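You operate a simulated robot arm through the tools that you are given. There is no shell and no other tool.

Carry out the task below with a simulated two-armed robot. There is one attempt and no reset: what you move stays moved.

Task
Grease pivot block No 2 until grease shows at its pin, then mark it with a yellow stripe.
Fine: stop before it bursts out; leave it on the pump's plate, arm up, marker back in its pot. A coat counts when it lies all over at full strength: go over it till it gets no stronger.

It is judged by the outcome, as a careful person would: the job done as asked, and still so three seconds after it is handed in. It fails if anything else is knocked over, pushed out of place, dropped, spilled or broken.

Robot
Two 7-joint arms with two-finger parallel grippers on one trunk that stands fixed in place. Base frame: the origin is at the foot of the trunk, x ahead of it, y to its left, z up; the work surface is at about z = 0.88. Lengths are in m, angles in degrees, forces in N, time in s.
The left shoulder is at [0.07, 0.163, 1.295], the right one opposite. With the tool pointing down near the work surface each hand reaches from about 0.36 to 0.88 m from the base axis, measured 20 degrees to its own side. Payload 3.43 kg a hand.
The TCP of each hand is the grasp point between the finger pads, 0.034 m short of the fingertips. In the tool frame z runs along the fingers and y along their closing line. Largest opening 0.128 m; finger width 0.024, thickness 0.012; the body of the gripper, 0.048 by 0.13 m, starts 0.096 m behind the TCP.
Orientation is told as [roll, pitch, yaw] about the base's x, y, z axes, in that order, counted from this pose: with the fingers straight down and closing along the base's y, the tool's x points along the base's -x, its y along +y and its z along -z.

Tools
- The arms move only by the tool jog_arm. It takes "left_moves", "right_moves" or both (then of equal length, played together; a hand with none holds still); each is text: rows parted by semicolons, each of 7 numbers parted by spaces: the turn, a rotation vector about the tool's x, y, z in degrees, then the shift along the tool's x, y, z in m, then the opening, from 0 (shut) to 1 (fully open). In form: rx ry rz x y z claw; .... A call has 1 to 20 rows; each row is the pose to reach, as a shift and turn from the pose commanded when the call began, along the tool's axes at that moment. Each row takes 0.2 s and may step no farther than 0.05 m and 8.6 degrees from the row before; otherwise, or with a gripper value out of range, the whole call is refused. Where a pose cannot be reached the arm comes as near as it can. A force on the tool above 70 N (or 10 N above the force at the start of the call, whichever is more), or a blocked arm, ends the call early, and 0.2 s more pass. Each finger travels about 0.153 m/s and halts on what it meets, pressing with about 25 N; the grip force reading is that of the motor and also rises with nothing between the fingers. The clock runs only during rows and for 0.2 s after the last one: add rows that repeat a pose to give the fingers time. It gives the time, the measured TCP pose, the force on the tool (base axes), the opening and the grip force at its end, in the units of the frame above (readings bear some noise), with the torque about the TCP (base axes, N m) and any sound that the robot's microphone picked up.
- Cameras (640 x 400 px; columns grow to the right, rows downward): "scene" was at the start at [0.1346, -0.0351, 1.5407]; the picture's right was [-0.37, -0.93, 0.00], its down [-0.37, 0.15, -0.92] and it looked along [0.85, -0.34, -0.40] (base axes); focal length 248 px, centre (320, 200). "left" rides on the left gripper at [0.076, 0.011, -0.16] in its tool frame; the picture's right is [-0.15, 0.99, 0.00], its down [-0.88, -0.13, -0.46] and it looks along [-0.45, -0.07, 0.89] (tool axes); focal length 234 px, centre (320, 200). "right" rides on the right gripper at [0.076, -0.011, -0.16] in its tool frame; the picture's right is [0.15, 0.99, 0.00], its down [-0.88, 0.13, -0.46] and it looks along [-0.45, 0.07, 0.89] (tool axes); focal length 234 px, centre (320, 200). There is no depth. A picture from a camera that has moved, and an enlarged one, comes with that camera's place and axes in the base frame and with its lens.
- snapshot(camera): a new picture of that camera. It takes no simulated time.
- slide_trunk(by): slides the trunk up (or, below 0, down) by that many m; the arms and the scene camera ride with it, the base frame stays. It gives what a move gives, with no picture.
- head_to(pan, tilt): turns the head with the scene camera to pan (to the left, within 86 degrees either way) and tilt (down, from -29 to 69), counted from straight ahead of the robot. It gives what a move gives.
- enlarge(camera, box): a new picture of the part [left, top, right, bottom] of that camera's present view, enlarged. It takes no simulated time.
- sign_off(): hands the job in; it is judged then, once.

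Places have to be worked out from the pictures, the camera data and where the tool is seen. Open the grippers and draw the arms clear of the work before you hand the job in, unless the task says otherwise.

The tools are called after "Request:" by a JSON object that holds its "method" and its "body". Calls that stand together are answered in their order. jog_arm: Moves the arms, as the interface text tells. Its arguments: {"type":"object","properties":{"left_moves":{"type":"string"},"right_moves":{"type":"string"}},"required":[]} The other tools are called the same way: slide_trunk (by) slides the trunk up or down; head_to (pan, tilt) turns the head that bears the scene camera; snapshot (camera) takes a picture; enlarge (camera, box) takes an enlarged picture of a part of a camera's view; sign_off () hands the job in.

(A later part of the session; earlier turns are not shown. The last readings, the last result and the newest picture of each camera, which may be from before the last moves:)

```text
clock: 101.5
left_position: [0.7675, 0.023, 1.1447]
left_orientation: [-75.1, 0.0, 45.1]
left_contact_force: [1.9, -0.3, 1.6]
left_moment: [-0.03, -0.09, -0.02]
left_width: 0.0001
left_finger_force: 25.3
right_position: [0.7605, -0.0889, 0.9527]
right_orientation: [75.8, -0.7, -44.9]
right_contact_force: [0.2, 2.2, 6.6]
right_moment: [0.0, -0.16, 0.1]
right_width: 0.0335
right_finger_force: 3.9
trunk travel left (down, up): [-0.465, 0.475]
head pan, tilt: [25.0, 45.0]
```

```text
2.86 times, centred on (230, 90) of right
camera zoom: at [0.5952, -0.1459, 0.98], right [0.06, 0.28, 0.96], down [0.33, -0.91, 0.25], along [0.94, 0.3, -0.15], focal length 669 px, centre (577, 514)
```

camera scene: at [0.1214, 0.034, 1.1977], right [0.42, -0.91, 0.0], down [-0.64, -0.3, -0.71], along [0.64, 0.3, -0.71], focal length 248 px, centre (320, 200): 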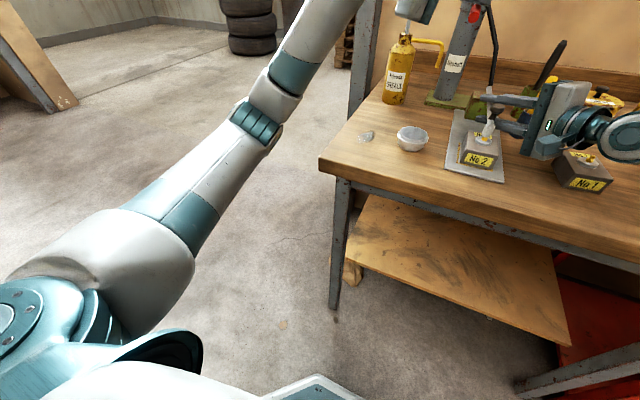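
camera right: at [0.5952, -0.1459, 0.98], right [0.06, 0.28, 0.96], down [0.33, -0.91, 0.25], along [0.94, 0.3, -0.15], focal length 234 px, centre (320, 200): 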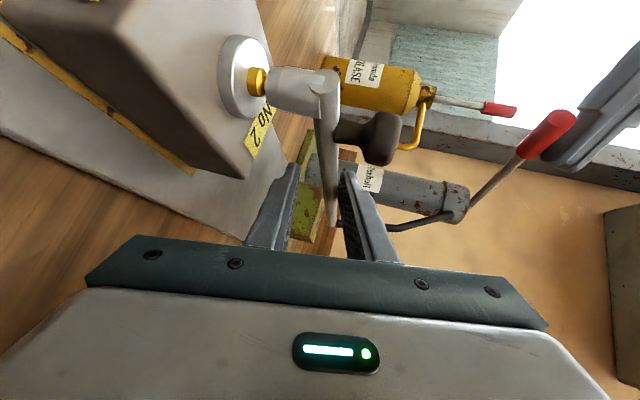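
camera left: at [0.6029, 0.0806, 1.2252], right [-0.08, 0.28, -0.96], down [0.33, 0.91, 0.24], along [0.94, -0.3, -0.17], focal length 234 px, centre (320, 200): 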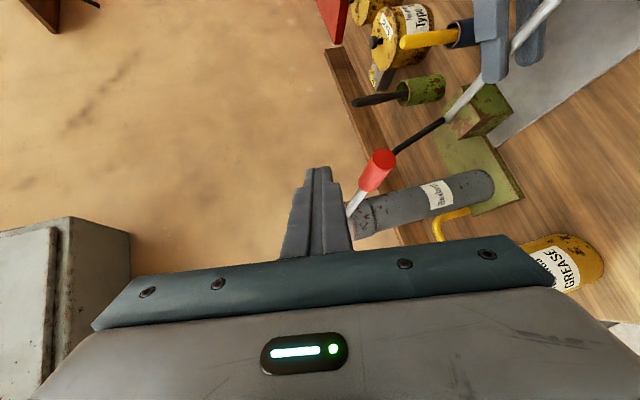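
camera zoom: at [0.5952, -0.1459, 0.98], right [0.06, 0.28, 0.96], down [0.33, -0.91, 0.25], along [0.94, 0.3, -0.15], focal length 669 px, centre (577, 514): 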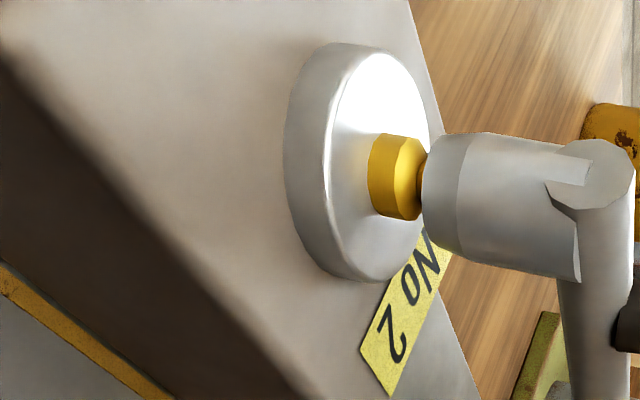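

Good: lever going down with about 2 N, no trunk shift. No grease yet. Another 2 cm.

Request:
{"method": "jog_arm", "body": {"left_moves": "0 0 0 0 0.0048 0.0013 0; 0 0 0 0 0.0097 0.0026 0; 0 0 0 0 0.0145 0.0039 0; 0 0 0 0 0.0193 0.0052 0; 0 0 0 0 0.0193 0.0052 0"}}

Request:
{"method": "snapshot", "body": {"camera": "scene"}}

Request:
{"method": "snapshot", "body": {"camera": "right"}}

Request:
{"method": "enlarge", "body": {"camera": "right", "box": [150, 20, 310, 160]}}

```text
clock: 102.7
left_position: [0.7671, 0.0214, 1.126]
left_orientation: [-75.1, 0.0, 45.2]
left_contact_force: [1.5, -1.4, 3.1]
left_moment: [-0.12, -0.12, 0.01]
left_width: 0.0
left_finger_force: 25.3
right_position: [0.761, -0.0882, 0.9523]
right_orientation: [75.8, -0.7, -45.0]
right_contact_force: [1.5, 3.8, 7.5]
right_moment: [0.04, -0.14, 0.11]
right_width: 0.0338
right_finger_force: 4.1
trunk travel left (down, up): [-0.465, 0.475]
head pan, tilt: [25.0, 45.0]
```

```text
taken
camera scene: at [0.1214, 0.034, 1.1977], right [0.42, -0.91, 0.0], down [-0.64, -0.3, -0.71], along [0.64, 0.3, -0.71], focal length 248 px, centre (320, 200)
```

scene: 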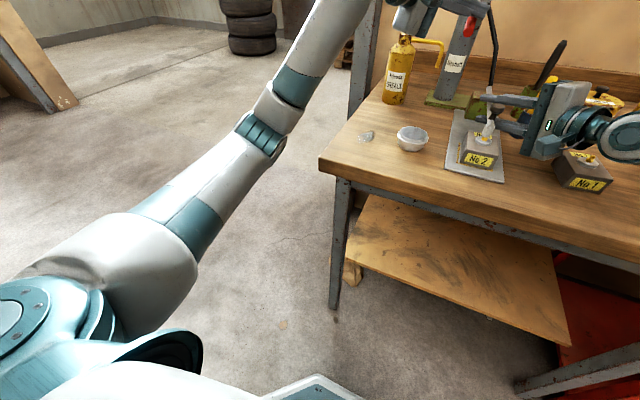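

```text
taken
camera right: at [0.5952, -0.146, 0.98], right [0.06, 0.28, 0.96], down [0.33, -0.91, 0.25], along [0.94, 0.3, -0.15], focal length 234 px, centre (320, 200)
```

right: 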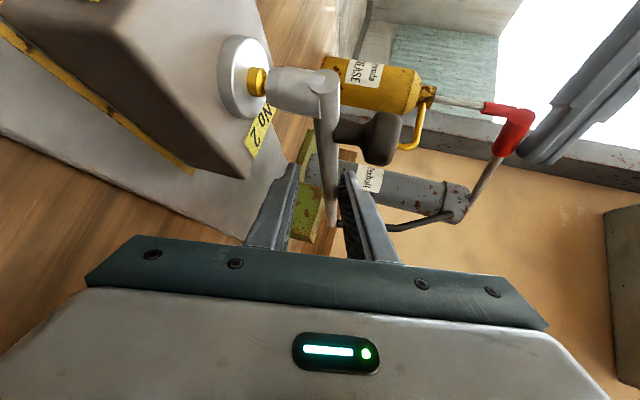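

```text
2.86 times, centred on (230, 90) of right
camera zoom: at [0.5952, -0.146, 0.98], right [0.06, 0.28, 0.96], down [0.33, -0.91, 0.25], along [0.94, 0.3, -0.15], focal length 669 px, centre (577, 514)
```

zoom: 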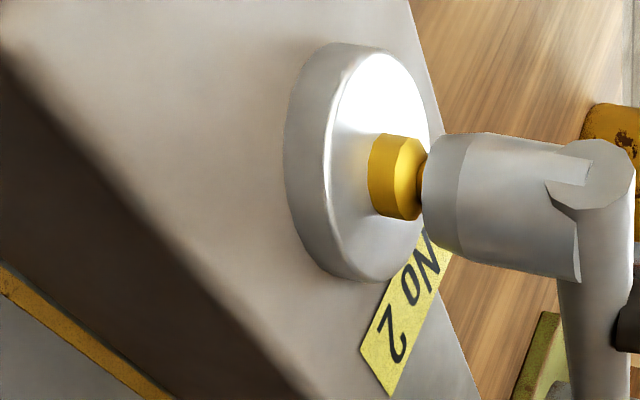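

Lever now about 4.7 cm down, force 3 N, no grease yet, elbow still clear. Another 1.5 cm.

Request:
{"method": "jog_arm", "body": {"left_moves": "0 0 0 0 0.0048 0.0013 0; 0 0 0 0 0.0097 0.0026 0; 0 0 0 0 0.0145 0.0039 0; 0 0 0 0 0.0145 0.0039 0"}}

Request:
{"method": "snapshot", "body": {"camera": "scene"}}

Request:
{"method": "snapshot", "body": {"camera": "right"}}

Request:
{"method": "enlarge", "body": {"camera": "right", "box": [150, 20, 310, 160]}}

```text
clock: 103.7
left_position: [0.7662, 0.0221, 1.1103]
left_orientation: [-75.1, -0.1, 45.0]
left_contact_force: [0.3, -3.1, 4.2]
left_moment: [-0.07, -0.19, -0.06]
left_width: 0.0
left_finger_force: 24.9
right_position: [0.7609, -0.0876, 0.9522]
right_orientation: [75.8, -0.6, -45.0]
right_contact_force: [3.1, 2.9, 6.5]
right_moment: [0.0, -0.12, 0.11]
right_width: 0.0337
right_finger_force: 3.9
trunk travel left (down, up): [-0.465, 0.475]
head pan, tilt: [25.0, 45.0]
```

```text
taken
camera scene: at [0.1213, 0.0339, 1.1977], right [0.42, -0.91, 0.0], down [-0.64, -0.3, -0.71], along [0.64, 0.3, -0.71], focal length 248 px, centre (320, 200)
```

scene: 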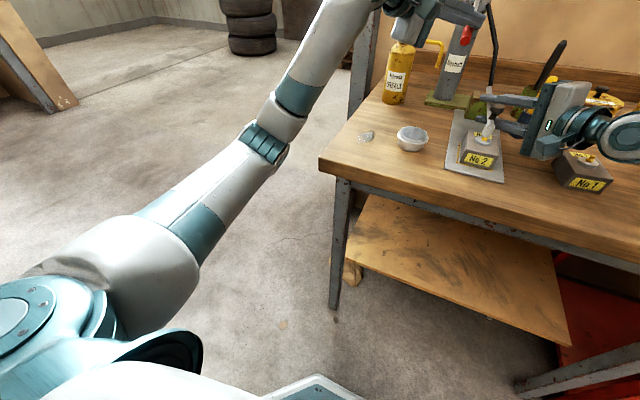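

```text
taken
camera right: at [0.5951, -0.146, 0.98], right [0.06, 0.28, 0.96], down [0.33, -0.91, 0.25], along [0.94, 0.3, -0.15], focal length 234 px, centre (320, 200)
```

right: 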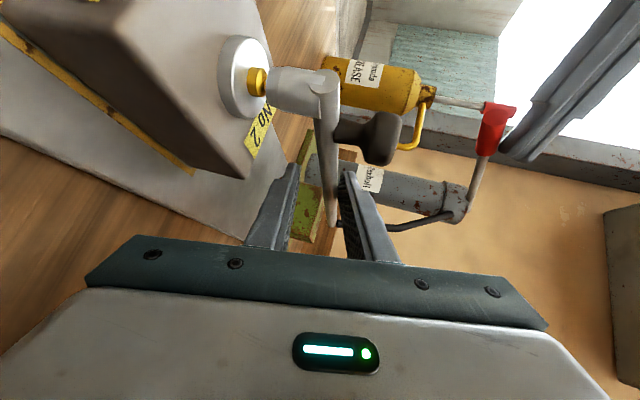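

```text
2.86 times, centred on (230, 90) of right
camera zoom: at [0.5951, -0.146, 0.98], right [0.06, 0.28, 0.96], down [0.33, -0.91, 0.25], along [0.94, 0.3, -0.15], focal length 669 px, centre (577, 514)
```

zoom: 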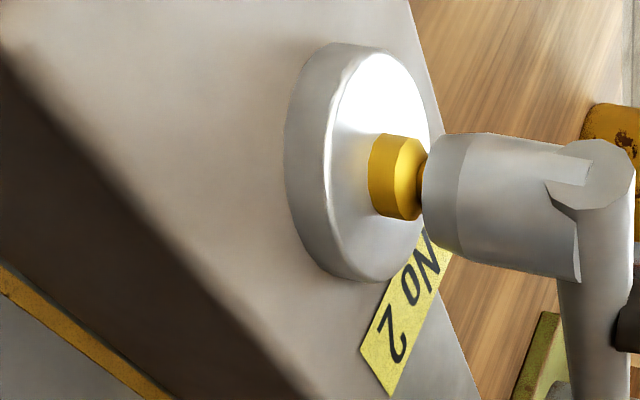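

About 6.3 cm (≈20°) of lever travel, 4 N. Continuing 1.2 cm while watching the elbow and trunk.

Request:
{"method": "jog_arm", "body": {"left_moves": "0 0 0 0 0.0039 0.001 0; 0 0 0 0 0.0077 0.0021 0; 0 0 0 0 0.0116 0.0031 0; 0 0 0 0 0.0116 0.0031 0"}}

Request:
{"method": "snapshot", "body": {"camera": "scene"}}

Request:
{"method": "enlarge", "body": {"camera": "right", "box": [150, 20, 630, 220]}}

```text
clock: 104.7
left_position: [0.7649, 0.0204, 1.1048]
left_orientation: [-75.7, -0.3, 45.0]
left_contact_force: [8.3, -3.6, 34.8]
left_moment: [-0.42, -1.03, -0.03]
left_width: 0.0
left_finger_force: 25.2
right_position: [0.7596, -0.0888, 0.9542]
right_orientation: [75.9, -0.7, -45.0]
right_contact_force: [1.6, 0.5, 4.4]
right_moment: [0.04, -0.11, -0.02]
right_width: 0.032
right_finger_force: 2.4
trunk travel left (down, up): [-0.465, 0.475]
head pan, tilt: [25.0, 45.0]
```

```text
taken
camera scene: at [0.119, 0.0333, 1.1982], right [0.42, -0.91, 0.0], down [-0.64, -0.3, -0.71], along [0.64, 0.3, -0.71], focal length 248 px, centre (320, 200)
```

scene: 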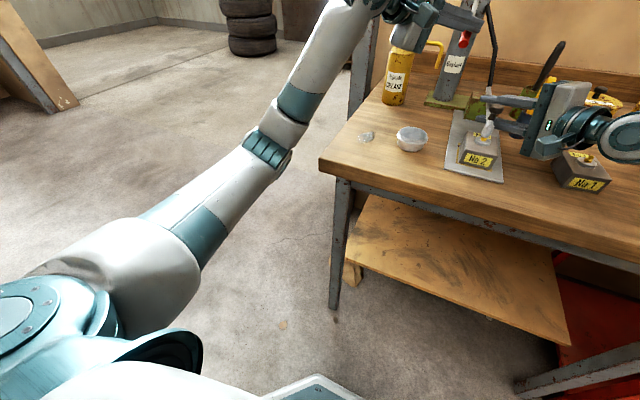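

```text
1.33 times, centred on (390, 120) of right
camera zoom: at [0.5933, -0.1469, 0.9812], right [0.06, 0.28, 0.96], down [0.33, -0.91, 0.25], along [0.94, 0.3, -0.15], focal length 312 px, centre (227, 307)
```

zoom: 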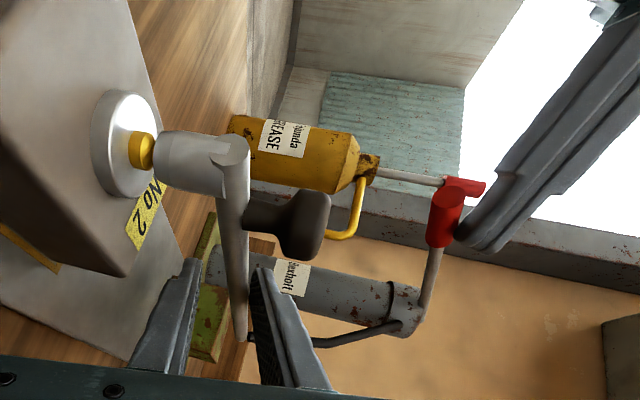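

35 N upward: the lever has reached its bottom stop, so one full stroke is about 6.5 cm (TCP 1.195 → 1.109). I'll let it rise again and look at the pin.

Request:
{"method": "jog_arm", "body": {"left_moves": "0 0 0 0 -0.0116 -0.0031 0; 0 0 0 0 -0.03 -0.008 0; 0 0 0 0 -0.05 -0.0134 0; 0 0 0 0 -0.07 -0.0188 0; 0 0 0 0 -0.0918 -0.0246 0; 0 0 0 0 -0.0918 -0.0246 0"}}

Request:
{"method": "snapshot", "body": {"camera": "right"}}

Request:
{"method": "enlarge", "body": {"camera": "right", "box": [150, 20, 310, 160]}}

Request:
{"method": "snapshot", "body": {"camera": "scene"}}

```text
clock: 106.1
left_position: [0.767, 0.023, 1.1938]
left_orientation: [-75.0, 0.0, 45.1]
left_contact_force: [-0.2, -0.1, 0.2]
left_moment: [-0.01, 0.01, -0.03]
left_width: 0.0
left_finger_force: 25.1
right_position: [0.7605, -0.0881, 0.953]
right_orientation: [75.8, -0.7, -44.9]
right_contact_force: [-0.6, 2.8, 6.6]
right_moment: [0.05, -0.2, 0.0]
right_width: 0.0332
right_finger_force: 3.7
trunk travel left (down, up): [-0.465, 0.475]
head pan, tilt: [25.0, 45.0]
```

```text
taken
camera right: at [0.5952, -0.1458, 0.9801], right [0.06, 0.28, 0.96], down [0.33, -0.91, 0.25], along [0.94, 0.3, -0.15], focal length 234 px, centre (320, 200)
```

right: 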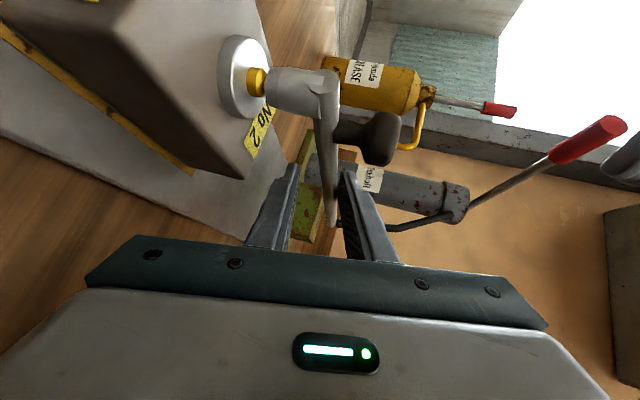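

```text
2.86 times, centred on (230, 90) of right
camera zoom: at [0.5952, -0.1458, 0.9801], right [0.06, 0.28, 0.96], down [0.33, -0.91, 0.25], along [0.94, 0.3, -0.15], focal length 669 px, centre (577, 514)
```

zoom: 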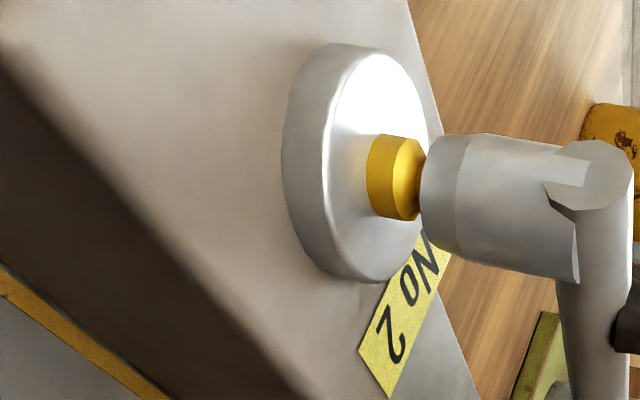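

```text
taken
camera scene: at [0.1213, 0.0342, 1.1977], right [0.42, -0.91, 0.0], down [-0.64, -0.3, -0.71], along [0.64, 0.3, -0.71], focal length 248 px, centre (320, 200)
```

scene: 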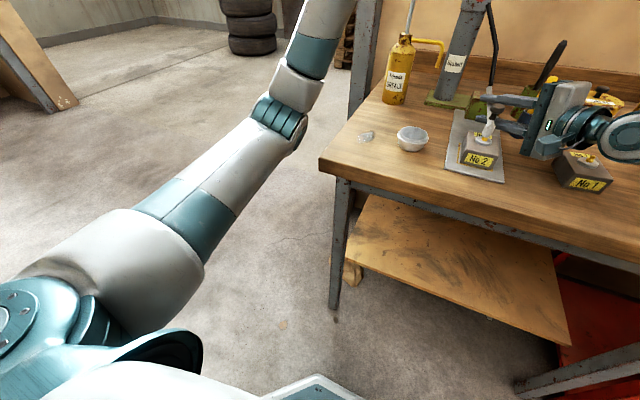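

The lever returned by itself. Nothing at the pin from this side; let me check the block's other visible faces through the head camera.

Request:
{"method": "enlarge", "body": {"camera": "scene", "box": [440, 100, 520, 190]}}

Request:
{"method": "enlarge", "body": {"camera": "left", "box": [400, 0, 640, 150]}}

```text
4.44 times, centred on (480, 145) of scene
camera zoom: at [0.1213, 0.0342, 1.1977], right [0.42, -0.91, 0.0], down [-0.64, -0.3, -0.71], along [0.64, 0.3, -0.71], focal length 1101 px, centre (-391, 444)
```

zoom: 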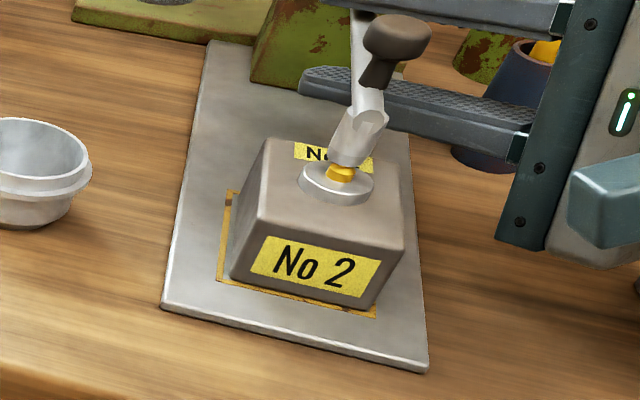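

```text
2.67 times, centred on (520, 75) of left
camera zoom: at [0.602, 0.0798, 1.2234], right [-0.08, 0.28, -0.96], down [0.33, 0.91, 0.24], along [0.94, -0.3, -0.17], focal length 624 px, centre (-213, 533)
```

zoom: 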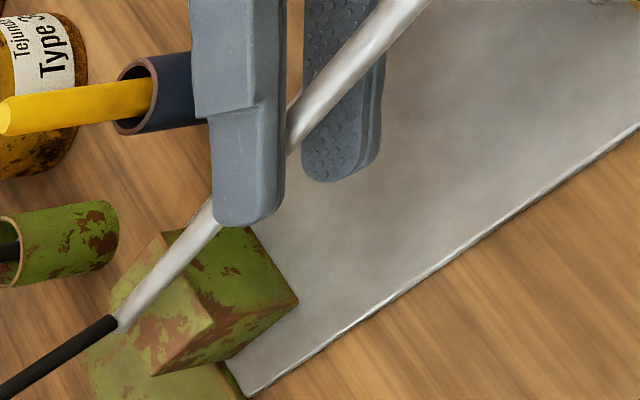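

No grease yet after stroke one. Second full stroke, pressing only lightly onto the stop, then releasing.

Request:
{"method": "jog_arm", "body": {"left_moves": "0 0 0 0 0.0193 0.0052 0; 0 0 0 0 0.0386 0.0104 0; 0 0 0 0 0.058 0.0155 0; 0 0 0 0 0.0725 0.0194 0; 0 0 0 0 0.0869 0.0233 0; 0 0 0 0 0.0869 0.0233 0; 0 0 0 0 0.058 0.0155 0; 0 0 0 0 0.0242 0.0065 0; 0 0 0 0 0 0 0; 0 0 0 0 0 0 0"}}

Request:
{"method": "enlarge", "body": {"camera": "right", "box": [150, 20, 310, 160]}}

Request:
{"method": "snapshot", "body": {"camera": "scene"}}

Request:
{"method": "enlarge", "body": {"camera": "scene", "box": [440, 100, 520, 190]}}

```text
clock: 108.3
left_position: [0.7683, 0.0224, 1.1934]
left_orientation: [-75.0, 0.0, 45.0]
left_contact_force: [0.3, -0.1, 0.6]
left_moment: [0.0, -0.02, 0.01]
left_width: 0.0001
left_finger_force: 25.6
right_position: [0.7604, -0.0882, 0.9535]
right_orientation: [75.8, -0.7, -45.0]
right_contact_force: [-0.9, 1.1, 7.9]
right_moment: [0.06, -0.23, -0.03]
right_width: 0.0335
right_finger_force: 3.6
trunk travel left (down, up): [-0.465, 0.475]
head pan, tilt: [25.0, 45.0]
```

```text
2.86 times, centred on (230, 90) of right
camera zoom: at [0.5951, -0.1461, 0.9801], right [0.06, 0.28, 0.96], down [0.33, -0.91, 0.25], along [0.94, 0.3, -0.15], focal length 669 px, centre (577, 514)
```

zoom: 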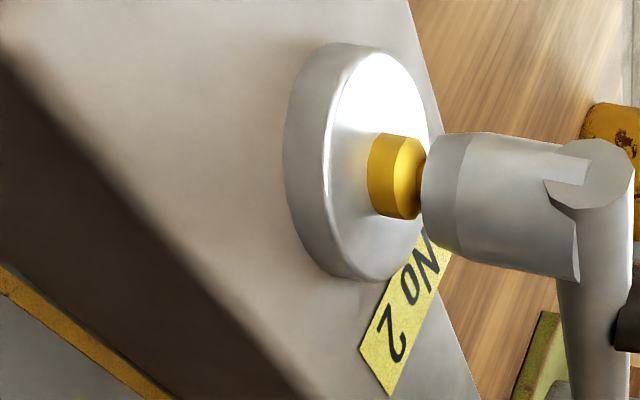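

```text
taken
camera scene: at [0.1212, 0.034, 1.1977], right [0.42, -0.91, 0.0], down [-0.64, -0.3, -0.71], along [0.64, 0.3, -0.71], focal length 248 px, centre (320, 200)
```

scene: 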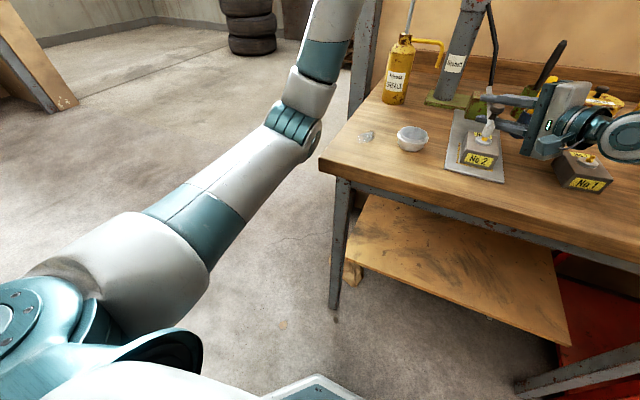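

```text
4.44 times, centred on (480, 145) of scene
camera zoom: at [0.1212, 0.034, 1.1977], right [0.42, -0.91, 0.0], down [-0.64, -0.3, -0.71], along [0.64, 0.3, -0.71], focal length 1101 px, centre (-391, 444)
```

zoom: 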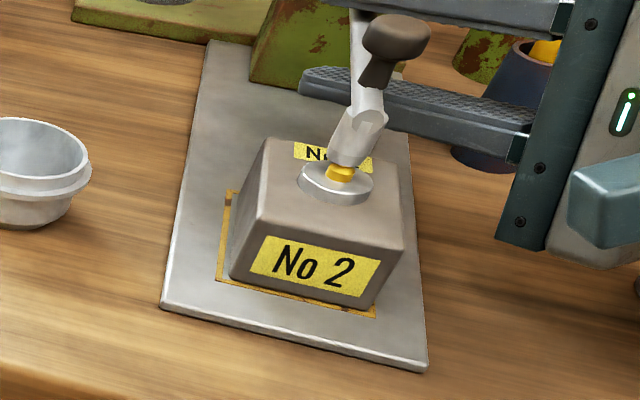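

No grease after stroke two. The left elbow is slowly drifting toward the bench corner, so I'll reduce the hand's yaw to 30° here, which should swing the elbow outward.

Request:
{"method": "jog_arm", "body": {"left_moves": "0 4.8 1.3 -0.001 0 0 0; 0 9.7 2.6 -0.002 0 -0.001 0; 0 14.5 3.9 -0.0035 0 -0.001 0; 0 14.5 3.9 -0.0035 0 -0.001 0"}}

Request:
{"method": "snapshot", "body": {"camera": "scene"}}

Request:
{"method": "snapshot", "body": {"camera": "left"}}

```text
clock: 109.3
left_position: [0.7686, 0.0248, 1.1938]
left_orientation: [-75.0, 0.1, 30.0]
left_contact_force: [0.0, 0.7, -1.1]
left_moment: [0.0, -0.01, 0.02]
left_width: 0.0
left_finger_force: 25.5
right_position: [0.7613, -0.0877, 0.9523]
right_orientation: [75.8, -0.6, -45.0]
right_contact_force: [0.5, 1.0, 8.1]
right_moment: [0.05, -0.2, 0.01]
right_width: 0.0341
right_finger_force: 3.8
trunk travel left (down, up): [-0.465, 0.475]
head pan, tilt: [25.0, 45.0]
```

```text
taken
camera scene: at [0.1214, 0.0339, 1.1977], right [0.42, -0.91, 0.0], down [-0.64, -0.3, -0.71], along [0.64, 0.3, -0.71], focal length 248 px, centre (320, 200)
```

scene: 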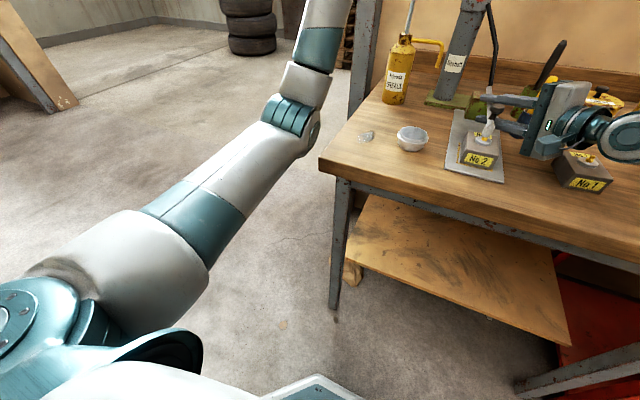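

```text
taken
camera left: at [0.6243, 0.1232, 1.2236], right [0.0, 0.29, -0.96], down [0.56, 0.79, 0.24], along [0.83, -0.53, -0.17], focal length 234 px, centre (320, 200)
```

left: 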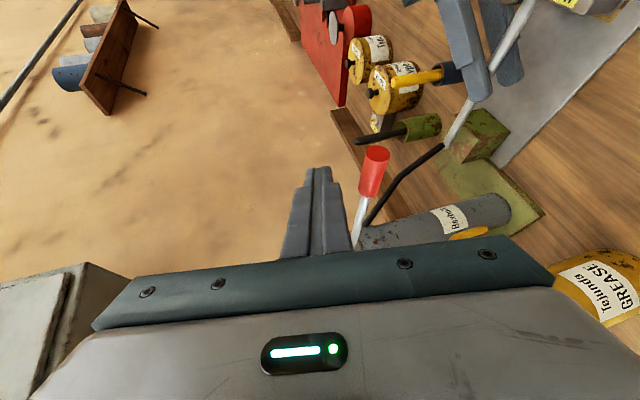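

Elbow position is acceptable (roughly 9 cm from the corner here). I'll do stroke three, pausing at the bottom to check clearance and the pin.

Request:
{"method": "jog_arm", "body": {"left_moves": "0 0 0 0 0.0193 0.0052 0; 0 0 0 0 0.0386 0.0104 0; 0 0 0 0 0.058 0.0155 0; 0 0 0 0 0.0725 0.0194 0; 0 0 0 0 0.0859 0.023 0; 0 0 0 0 0.0859 0.023 0"}}

Request:
{"method": "snapshot", "body": {"camera": "scene"}}

Request:
{"method": "enlarge", "body": {"camera": "right", "box": [150, 20, 310, 160]}}

Request:
{"method": "snapshot", "body": {"camera": "right"}}

```text
clock: 110.7
left_position: [0.7687, 0.0237, 1.1042]
left_orientation: [-75.0, -0.2, 29.9]
left_contact_force: [1.1, -5.4, 4.5]
left_moment: [-0.13, -0.11, -0.11]
left_width: 0.0
left_finger_force: 24.5
right_position: [0.7607, -0.0879, 0.9528]
right_orientation: [75.8, -0.6, -45.0]
right_contact_force: [1.8, 4.2, 7.3]
right_moment: [0.05, -0.14, 0.13]
right_width: 0.0337
right_finger_force: 4.3
trunk travel left (down, up): [-0.465, 0.475]
head pan, tilt: [25.0, 45.0]
```

```text
taken
camera scene: at [0.1213, 0.0336, 1.1977], right [0.42, -0.91, 0.0], down [-0.64, -0.3, -0.71], along [0.64, 0.3, -0.71], focal length 248 px, centre (320, 200)
```

scene: 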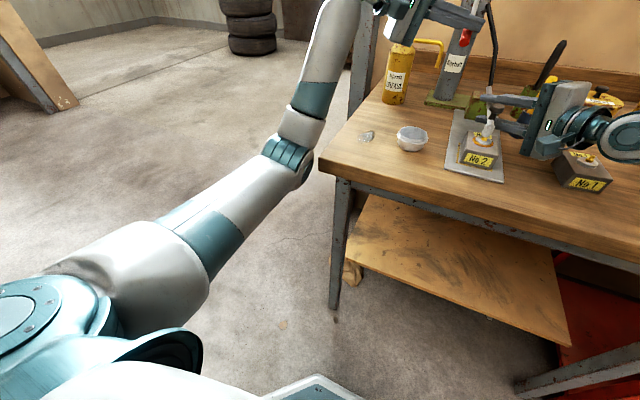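

```text
2.86 times, centred on (230, 90) of right
camera zoom: at [0.5951, -0.1462, 0.98], right [0.06, 0.28, 0.96], down [0.33, -0.91, 0.25], along [0.94, 0.3, -0.15], focal length 669 px, centre (577, 514)
```

zoom: 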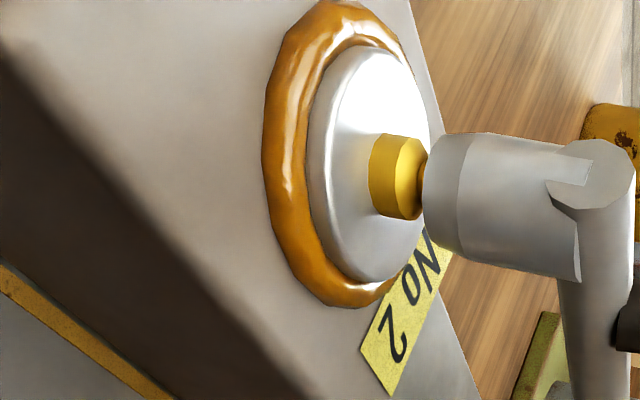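

```text
taken
camera right: at [0.5951, -0.1462, 0.98], right [0.06, 0.28, 0.96], down [0.33, -0.91, 0.25], along [0.94, 0.3, -0.15], focal length 234 px, centre (320, 200)
```

right: 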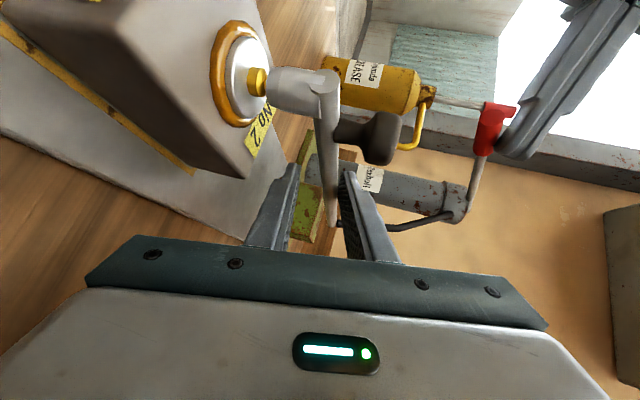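

Grease shows as a ring around the pin, so pumping stops here. I release the lever by raising the left hand, then draw that hand away to the left.

Request:
{"method": "jog_arm", "body": {"left_moves": "0 0 0 0 -0.0193 -0.0052 0; 0 0 0 0 -0.0386 -0.0104 0; 0 0 0 0 -0.058 -0.0155 0; 0 0 0 0 -0.0772 -0.0207 0; 0 0 0 0 -0.0966 -0.0259 0; 0 0 0 0 -0.0966 -0.055 0; 0 0 0 0 -0.0966 -0.085 0; 0 0 0 0 -0.0966 -0.115 0; 0 0 0 0 -0.0966 -0.145 0; 0 0 0 0 -0.0966 -0.145 0"}}

Request:
{"method": "snapshot", "body": {"camera": "scene"}}

Request:
{"method": "snapshot", "body": {"camera": "right"}}

Request:
{"method": "enlarge", "body": {"camera": "right", "box": [150, 20, 310, 160]}}

```text
clock: 112.9
left_position: [0.7112, 0.1242, 1.2352]
left_orientation: [-75.0, 0.0, 30.1]
left_contact_force: [0.8, -0.1, 0.0]
left_moment: [0.0, -0.02, 0.01]
left_width: 0.0001
left_finger_force: 25.4
right_position: [0.7614, -0.0887, 0.9513]
right_orientation: [75.8, -0.7, -45.0]
right_contact_force: [-0.2, 1.6, 5.6]
right_moment: [0.07, -0.16, 0.14]
right_width: 0.0337
right_finger_force: 4.1
trunk travel left (down, up): [-0.465, 0.475]
head pan, tilt: [25.0, 45.0]
```

```text
taken
camera scene: at [0.1214, 0.0339, 1.1977], right [0.42, -0.91, 0.0], down [-0.64, -0.3, -0.71], along [0.64, 0.3, -0.71], focal length 248 px, centre (320, 200)
```

scene: 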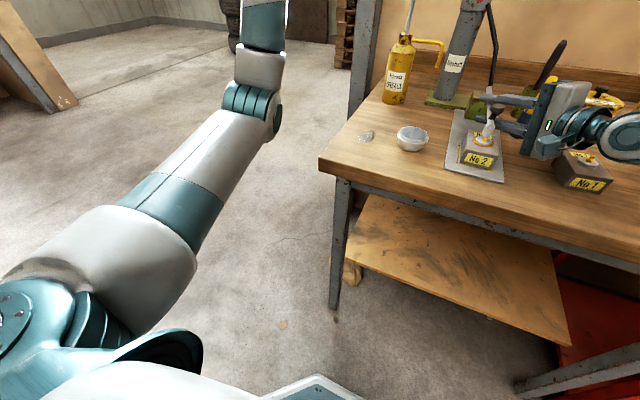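

```text
taken
camera right: at [0.5951, -0.1459, 0.98], right [0.06, 0.28, 0.96], down [0.33, -0.91, 0.25], along [0.94, 0.3, -0.15], focal length 234 px, centre (320, 200)
```

right: 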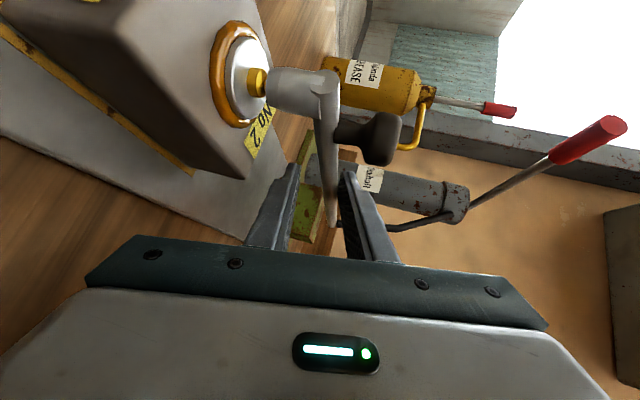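

```text
2.86 times, centred on (230, 90) of right
camera zoom: at [0.5951, -0.1459, 0.98], right [0.06, 0.28, 0.96], down [0.33, -0.91, 0.25], along [0.94, 0.3, -0.15], focal length 669 px, centre (577, 514)
```

zoom: 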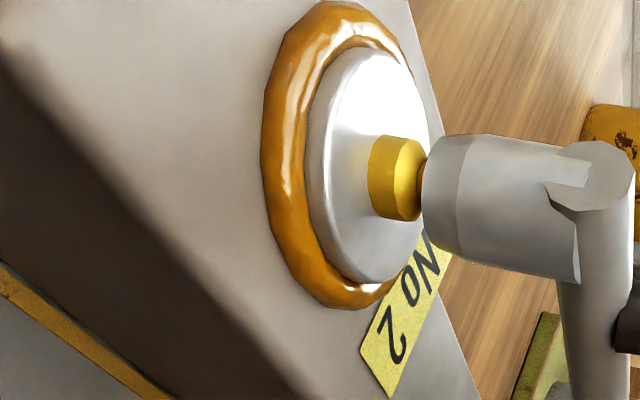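

The lever is back at rest and the grease ring is stable. Now I raise the coupler arm with the right fork's lower finger along the arc, back to its original angle.

Request:
{"method": "jog_arm", "body": {"right_moves": "0 0 0 -0.0002 0.006 -0.0011 0.23; 0 0 0 -0.0004 0.012 -0.0022 0.23; 0 0 0 -0.0009 0.024 -0.0043 0.23; 0 0 0 -0.0013 0.036 -0.0065 0.23; 0 0 0 -0.0017 0.048 -0.0086 0.23; 0 0 0 -0.0048 0.0577 -0.0079 0.23; 0 0 0 -0.0048 0.0577 -0.0079 0.23"}}

Request:
{"method": "snapshot", "body": {"camera": "right"}}

Request:
{"method": "enlarge", "body": {"camera": "scene", "box": [430, 60, 560, 190]}}

```text
clock: 114.5
left_position: [0.7117, 0.1239, 1.2345]
left_orientation: [-75.0, -0.1, 30.1]
left_contact_force: [-0.8, -0.5, -0.8]
left_moment: [0.0, 0.03, 0.02]
left_width: 0.0001
left_finger_force: 25.4
right_position: [0.7695, -0.087, 1.0106]
right_orientation: [75.8, -0.6, -44.9]
right_contact_force: [-1.7, 0.3, -2.8]
right_moment: [0.0, 0.05, -0.01]
right_width: 0.0307
right_finger_force: 0.4
trunk travel left (down, up): [-0.465, 0.475]
head pan, tilt: [25.0, 45.0]
```

```text
taken
camera right: at [0.603, -0.144, 1.038], right [0.06, 0.28, 0.96], down [0.33, -0.91, 0.25], along [0.94, 0.3, -0.15], focal length 234 px, centre (320, 200)
```

right: 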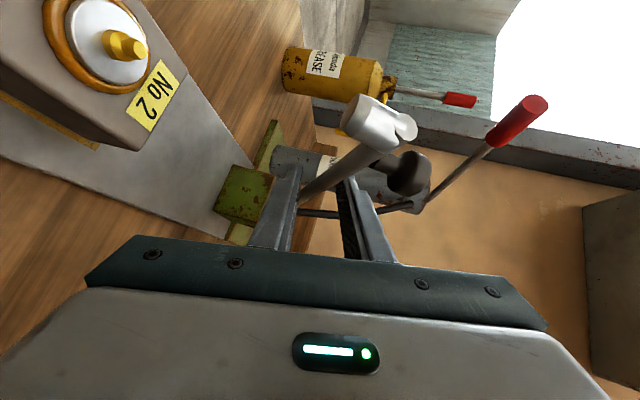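

```text
3.08 times, centred on (495, 125) of scene
camera zoom: at [0.1223, 0.0337, 1.1976], right [0.42, -0.91, 0.0], down [-0.64, -0.3, -0.71], along [0.64, 0.3, -0.71], focal length 762 px, centre (-218, 431)
```

zoom: 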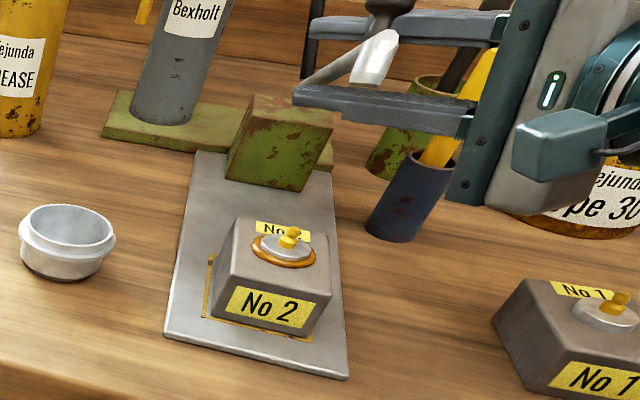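

The coupler came off cleanly, block and grease ring undisturbed. Continuing the lift to the original angle.

Request:
{"method": "jog_arm", "body": {"right_moves": "0 0 0 -0.002 0.0064 0.0005 0.23; 0 0 0 -0.0041 0.0129 0.0009 0.23; 0 0 0 -0.0061 0.0193 0.0014 0.23; 0 0 0 -0.0061 0.0193 0.0014 0.23"}}

Request:
{"method": "snapshot", "body": {"camera": "right"}}

```text
clock: 115.5
left_position: [0.7107, 0.1243, 1.2345]
left_orientation: [-75.0, 0.0, 30.1]
left_contact_force: [-0.2, 0.2, 0.0]
left_moment: [-0.01, 0.0, -0.02]
left_width: 0.0002
left_finger_force: 25.1
right_position: [0.7753, -0.0854, 1.0274]
right_orientation: [75.6, -0.6, -44.9]
right_contact_force: [-16.3, 2.0, -15.2]
right_moment: [-0.16, 0.84, 0.1]
right_width: 0.0391
right_finger_force: 8.8
trunk travel left (down, up): [-0.465, 0.475]
head pan, tilt: [25.0, 45.0]
```

```text
taken
camera right: at [0.6104, -0.1436, 1.0546], right [0.06, 0.29, 0.96], down [0.33, -0.91, 0.25], along [0.94, 0.3, -0.15], focal length 234 px, centre (320, 200)
```

right: 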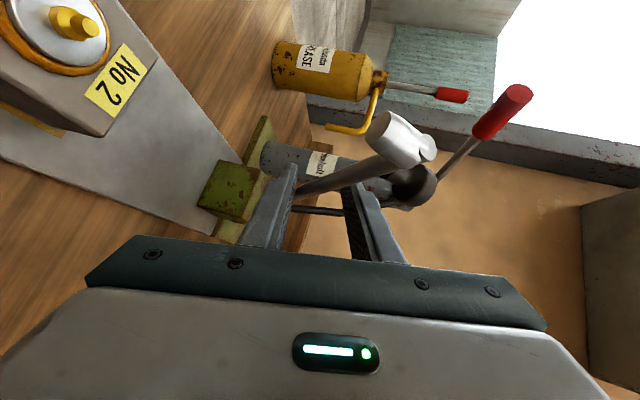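

The arm has hit its upper stop (15 N). I'll back off and open the fork to see whether it stays up by itself.

Request:
{"method": "jog_arm", "body": {"right_moves": "0 0 0 0.001 -0.006 0 0.25; 0 0 0 0.002 -0.012 0 0.33; 0 0 0 0.002 -0.012 0 0.42; 0 0 0 0.002 -0.012 0 0.42"}}

Request:
{"method": "snapshot", "body": {"camera": "right"}}

Request:
{"method": "enlarge", "body": {"camera": "right", "box": [220, 80, 460, 260]}}

```text
clock: 116.5
left_position: [0.7109, 0.1246, 1.2352]
left_orientation: [-75.0, 0.0, 30.2]
left_contact_force: [-0.1, 0.7, 0.6]
left_moment: [0.01, -0.01, -0.01]
left_width: 0.0
left_finger_force: 24.8
right_position: [0.7751, -0.0876, 1.0176]
right_orientation: [75.8, -0.6, -45.0]
right_contact_force: [0.6, 0.3, 0.2]
right_moment: [0.01, -0.02, 0.0]
right_width: 0.0537
right_finger_force: 0.0
trunk travel left (down, up): [-0.465, 0.475]
head pan, tilt: [25.0, 45.0]
```

```text
taken
camera right: at [0.6088, -0.1452, 1.0448], right [0.06, 0.28, 0.96], down [0.33, -0.91, 0.25], along [0.94, 0.3, -0.15], focal length 234 px, centre (320, 200)
```

right: 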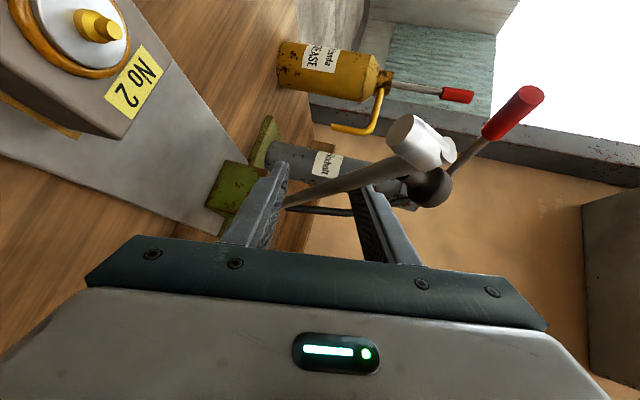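

```text
2.22 times, centred on (340, 170) of right
camera zoom: at [0.6088, -0.1452, 1.0448], right [0.06, 0.28, 0.96], down [0.33, -0.91, 0.25], along [0.94, 0.3, -0.15], focal length 520 px, centre (276, 267)
```

zoom: 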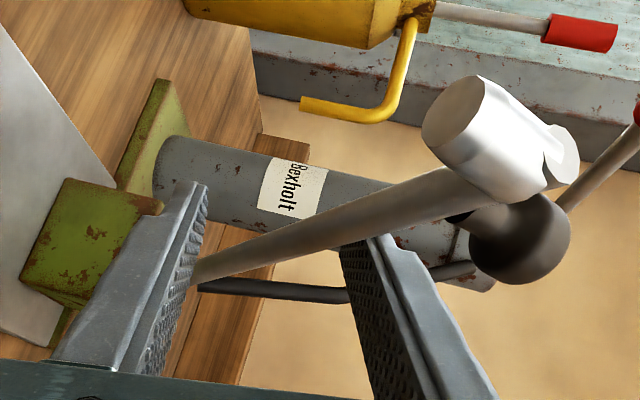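

The arm stays up with zero force on the fork, same angle as at the start. Withdrawing the right hand straight back along its own axis.

Request:
{"method": "jog_arm", "body": {"right_moves": "0 0 0 0 0.002 -0.02 0.45; 0 0 0 0 0.003 -0.05 0.45; 0 0 0 0 0.004 -0.08 0.45; 0 0 0 0 0.004 -0.11 0.45; 0 0 0 0 0.015 -0.14 0.45; 0 0 0 0 0.03 -0.16 0.45; 0 0 0 0 0.03 -0.16 0.45"}}

Request:
{"method": "snapshot", "body": {"camera": "right"}}

Request:
{"method": "enlarge", "body": {"camera": "right", "box": [100, 20, 420, 220]}}

```text
clock: 118.1
left_position: [0.7121, 0.1239, 1.235]
left_orientation: [-75.0, 0.0, 30.1]
left_contact_force: [-0.2, -0.1, 0.2]
left_moment: [-0.03, 0.01, -0.04]
left_width: 0.0003
left_finger_force: 25.1
right_position: [0.67, -0.1908, 1.0854]
right_orientation: [75.7, -0.6, -45.1]
right_contact_force: [-0.2, 0.1, -0.6]
right_moment: [0.03, -0.01, 0.0]
right_width: 0.0573
right_finger_force: 0.1
trunk travel left (down, up): [-0.465, 0.475]
head pan, tilt: [25.0, 45.0]
```

```text
taken
camera right: at [0.5034, -0.2486, 1.1127], right [0.06, 0.28, 0.96], down [0.33, -0.91, 0.25], along [0.94, 0.3, -0.15], focal length 234 px, centre (320, 200)
```

right: 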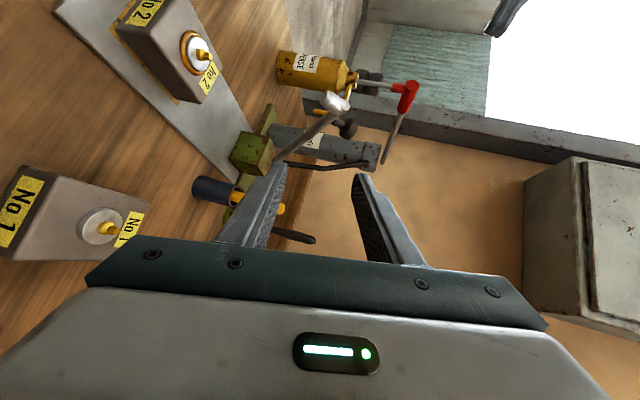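

```text
2.00 times, centred on (260, 120) of right
camera zoom: at [0.5034, -0.2486, 1.1127], right [0.06, 0.28, 0.96], down [0.33, -0.91, 0.25], along [0.94, 0.3, -0.15], focal length 468 px, centre (440, 360)
```

zoom: 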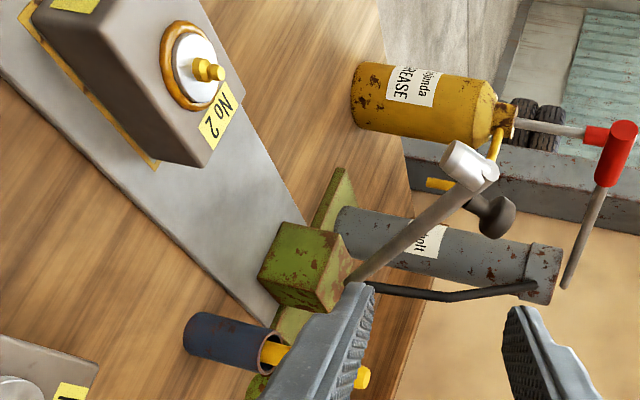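

Arm up, lever at rest, grease ring in place. Next the yellow marker. I'll roll the right hand 90° about its own axis so the fingers close horizontally around the upright marker (camera on top).

Request:
{"method": "jog_arm", "body": {"right_moves": "0 0 8.2 0 0 -0.002 0.45; 0 0 16.4 0 0 -0.004 0.45; 0 0 24.6 0 0 -0.006 0.45; 0 0 32.8 0 0 -0.008 0.45; 0 0 41 0 0 -0.01 0.45; 0 0 49.2 0 0 -0.012 0.45; 0 0 57.4 0 0 -0.014 0.45; 0 0 65.6 0 0 -0.016 0.45; 0 0 73.8 0 0 -0.018 0.45; 0 0 82 0 0 -0.02 0.45; 0 0 90 0 0 -0.02 0.45; 0 0 90 0 0 -0.02 0.45"}}

Request:
{"method": "snapshot", "body": {"camera": "right"}}

Request:
{"method": "head_to", "body": {"pan": -15, "tilt": 28}}

Request:
{"method": "snapshot", "body": {"camera": "scene"}}

```text
clock: 120.7
left_position: [0.7113, 0.1243, 1.2348]
left_orientation: [-75.0, 0.0, 30.1]
left_contact_force: [0.1, -0.9, -0.5]
left_moment: [-0.01, 0.02, -0.03]
left_width: 0.0
left_finger_force: 25.0
right_position: [0.6554, -0.2056, 1.0906]
right_orientation: [1.9, 75.8, -133.1]
right_contact_force: [-0.2, -0.1, 0.2]
right_moment: [0.0, 0.02, 0.04]
right_width: 0.0576
right_finger_force: 0.2
trunk travel left (down, up): [-0.465, 0.475]
head pan, tilt: [25.0, 45.0]
```

```text
taken
camera right: at [0.55, -0.2926, 1.2027], right [0.72, -0.67, 0.15], down [-0.37, -0.56, -0.74], along [0.58, 0.48, -0.66], focal length 234 px, centre (320, 200)
```

right: 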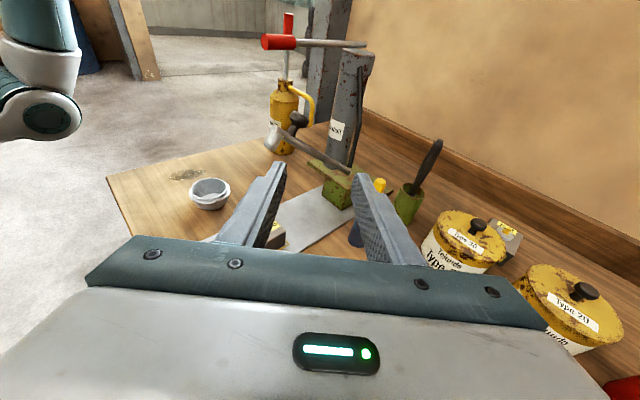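

```text
clock: 121.8
left_position: [0.7111, 0.1235, 1.2343]
left_orientation: [-75.1, 0.1, 30.0]
left_contact_force: [0.3, -0.2, 0.2]
left_moment: [0.0, 0.03, -0.01]
left_width: 0.0
left_finger_force: 25.0
right_position: [0.6546, -0.2044, 1.0897]
right_orientation: [2.5, 75.8, -132.6]
right_contact_force: [0.9, -0.2, -0.1]
right_moment: [-0.02, 0.01, 0.0]
right_width: 0.0576
right_finger_force: 0.0
trunk travel left (down, up): [-0.465, 0.475]
head pan, tilt: [-15.0, 28.0]
```

```text
taken
camera scene: at [0.1366, -0.0242, 1.2233], right [-0.26, -0.97, 0.0], down [-0.45, 0.12, -0.88], along [0.85, -0.23, -0.47], focal length 248 px, centre (320, 200)
```

scene: 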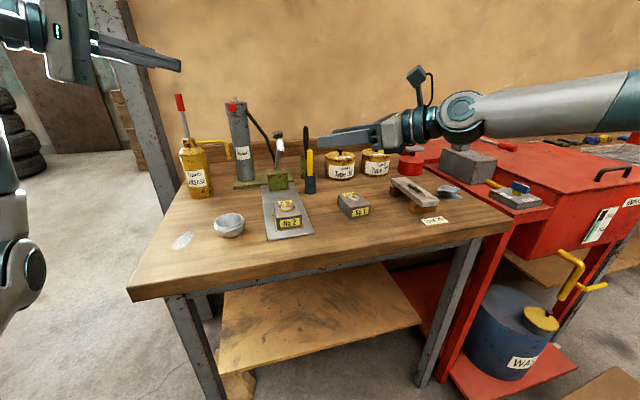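

The hand is in the right posture. Now I look closely at the marker and pot from both cameras, and at No 2 and No 3 for any stripe hints.

Request:
{"method": "enlarge", "body": {"camera": "scene", "box": [260, 120, 356, 240]}}

Request:
{"method": "enlarge", "body": {"camera": "right", "box": [300, 130, 460, 250]}}

Request:
{"method": "enlarge", "body": {"camera": "scene", "box": [290, 130, 338, 200]}}

Request:
{"method": "enlarge", "body": {"camera": "right", "box": [440, 200, 540, 270]}}

```text
3.33 times, centred on (308, 180) of scene
camera zoom: at [0.1366, -0.0242, 1.2233], right [-0.26, -0.97, 0.0], down [-0.45, 0.12, -0.88], along [0.85, -0.23, -0.47], focal length 826 px, centre (360, 267)
```

zoom: 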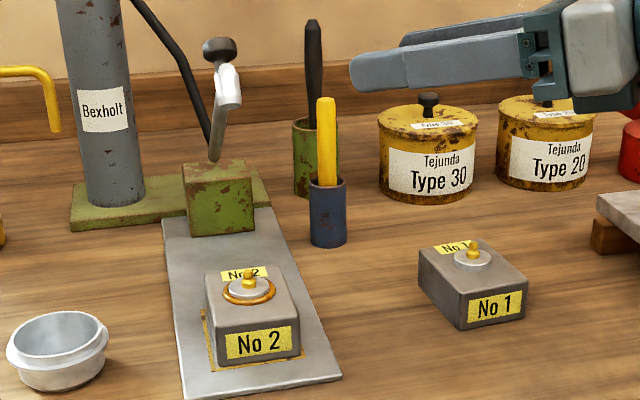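

```text
3.33 times, centred on (380, 190) of right
camera zoom: at [0.5499, -0.2924, 1.2027], right [0.72, -0.67, 0.15], down [-0.37, -0.56, -0.74], along [0.58, 0.48, -0.66], focal length 781 px, centre (120, 233)
```

zoom: 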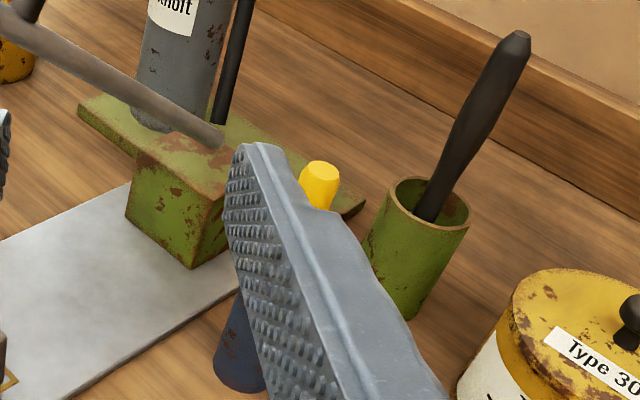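

```text
5.71 times, centred on (314, 165) of scene
camera zoom: at [0.1366, -0.0242, 1.2233], right [-0.26, -0.97, 0.0], down [-0.45, 0.12, -0.88], along [0.85, -0.23, -0.47], focal length 1416 px, centre (354, 400)
```

zoom: 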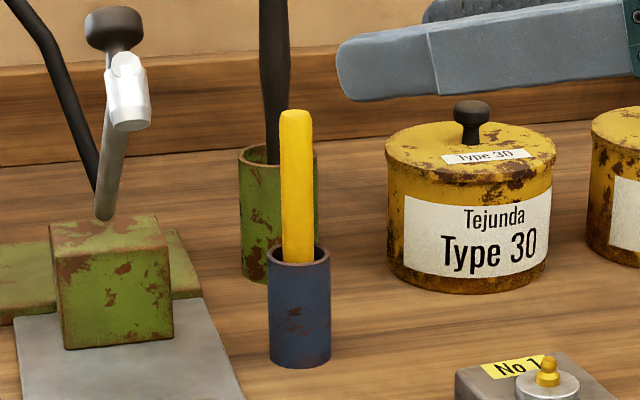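

```text
5.71 times, centred on (490, 235) of right
camera zoom: at [0.5499, -0.2924, 1.2027], right [0.72, -0.67, 0.15], down [-0.37, -0.56, -0.74], along [0.58, 0.48, -0.66], focal length 1338 px, centre (-651, 0)
```

zoom: 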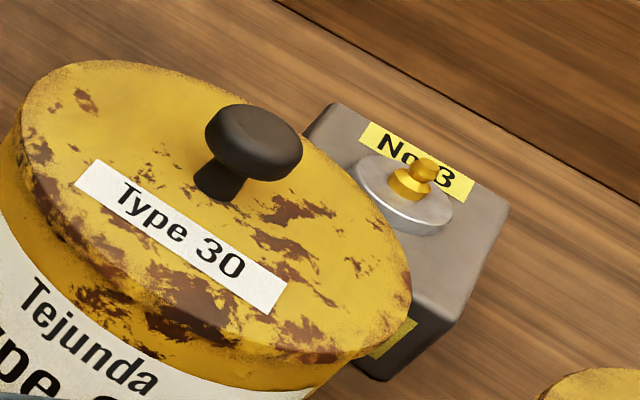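

There's no preset stripe area; I'll put the stripe on the free top strip of No 2, in front of the pin. The marker stands at (0.817, -0.176), top z ≈ 1.016, about 16 mm thick. Approaching it to 10 cm short, at grip height.

Request:
{"method": "jog_arm", "body": {"right_moves": "0 0 0 -0.0174 0.0233 0.0143 0.45; 0 0 0 -0.0347 0.0466 0.0285 0.45; 0 0 0 -0.0521 0.0699 0.0428 0.45; 0 0 0 -0.0694 0.0932 0.057 0.45; 0 0 0 -0.0694 0.0932 0.057 0.45"}}

Request:
{"method": "snapshot", "body": {"camera": "right"}}

Request:
{"method": "enlarge", "body": {"camera": "scene", "box": [270, 120, 430, 220]}}

```text
clock: 123.0
left_position: [0.7102, 0.1243, 1.2345]
left_orientation: [-75.0, 0.0, 30.2]
left_contact_force: [0.3, -0.7, 0.1]
left_moment: [0.0, -0.01, 0.0]
left_width: 0.0
left_finger_force: 24.9
right_position: [0.7477, -0.2432, 1.0087]
right_orientation: [2.6, 75.9, -132.5]
right_contact_force: [1.0, -0.1, 0.8]
right_moment: [-0.01, -0.05, -0.02]
right_width: 0.0576
right_finger_force: 0.1
trunk travel left (down, up): [-0.465, 0.475]
head pan, tilt: [-15.0, 28.0]
```

```text
taken
camera right: at [0.6432, -0.331, 1.1228], right [0.72, -0.67, 0.15], down [-0.37, -0.56, -0.74], along [0.58, 0.48, -0.65], focal length 234 px, centre (320, 200)
```

right: 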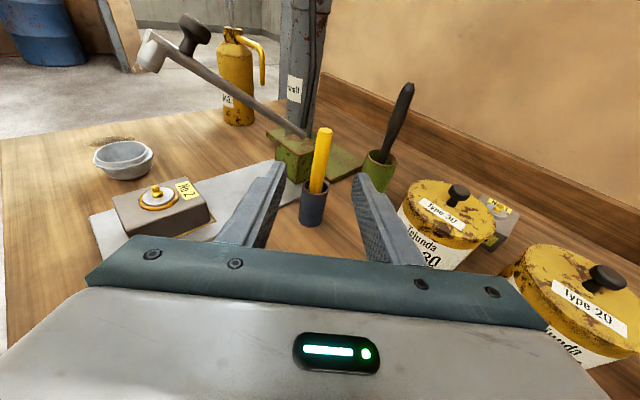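

```text
4.00 times, centred on (350, 170) of scene
camera zoom: at [0.1359, -0.024, 1.2235], right [-0.26, -0.97, 0.0], down [-0.45, 0.12, -0.88], along [0.85, -0.23, -0.47], focal length 991 px, centre (200, 320)
```

zoom: 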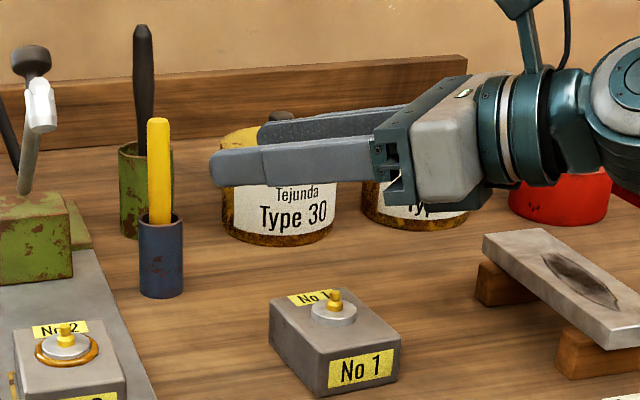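

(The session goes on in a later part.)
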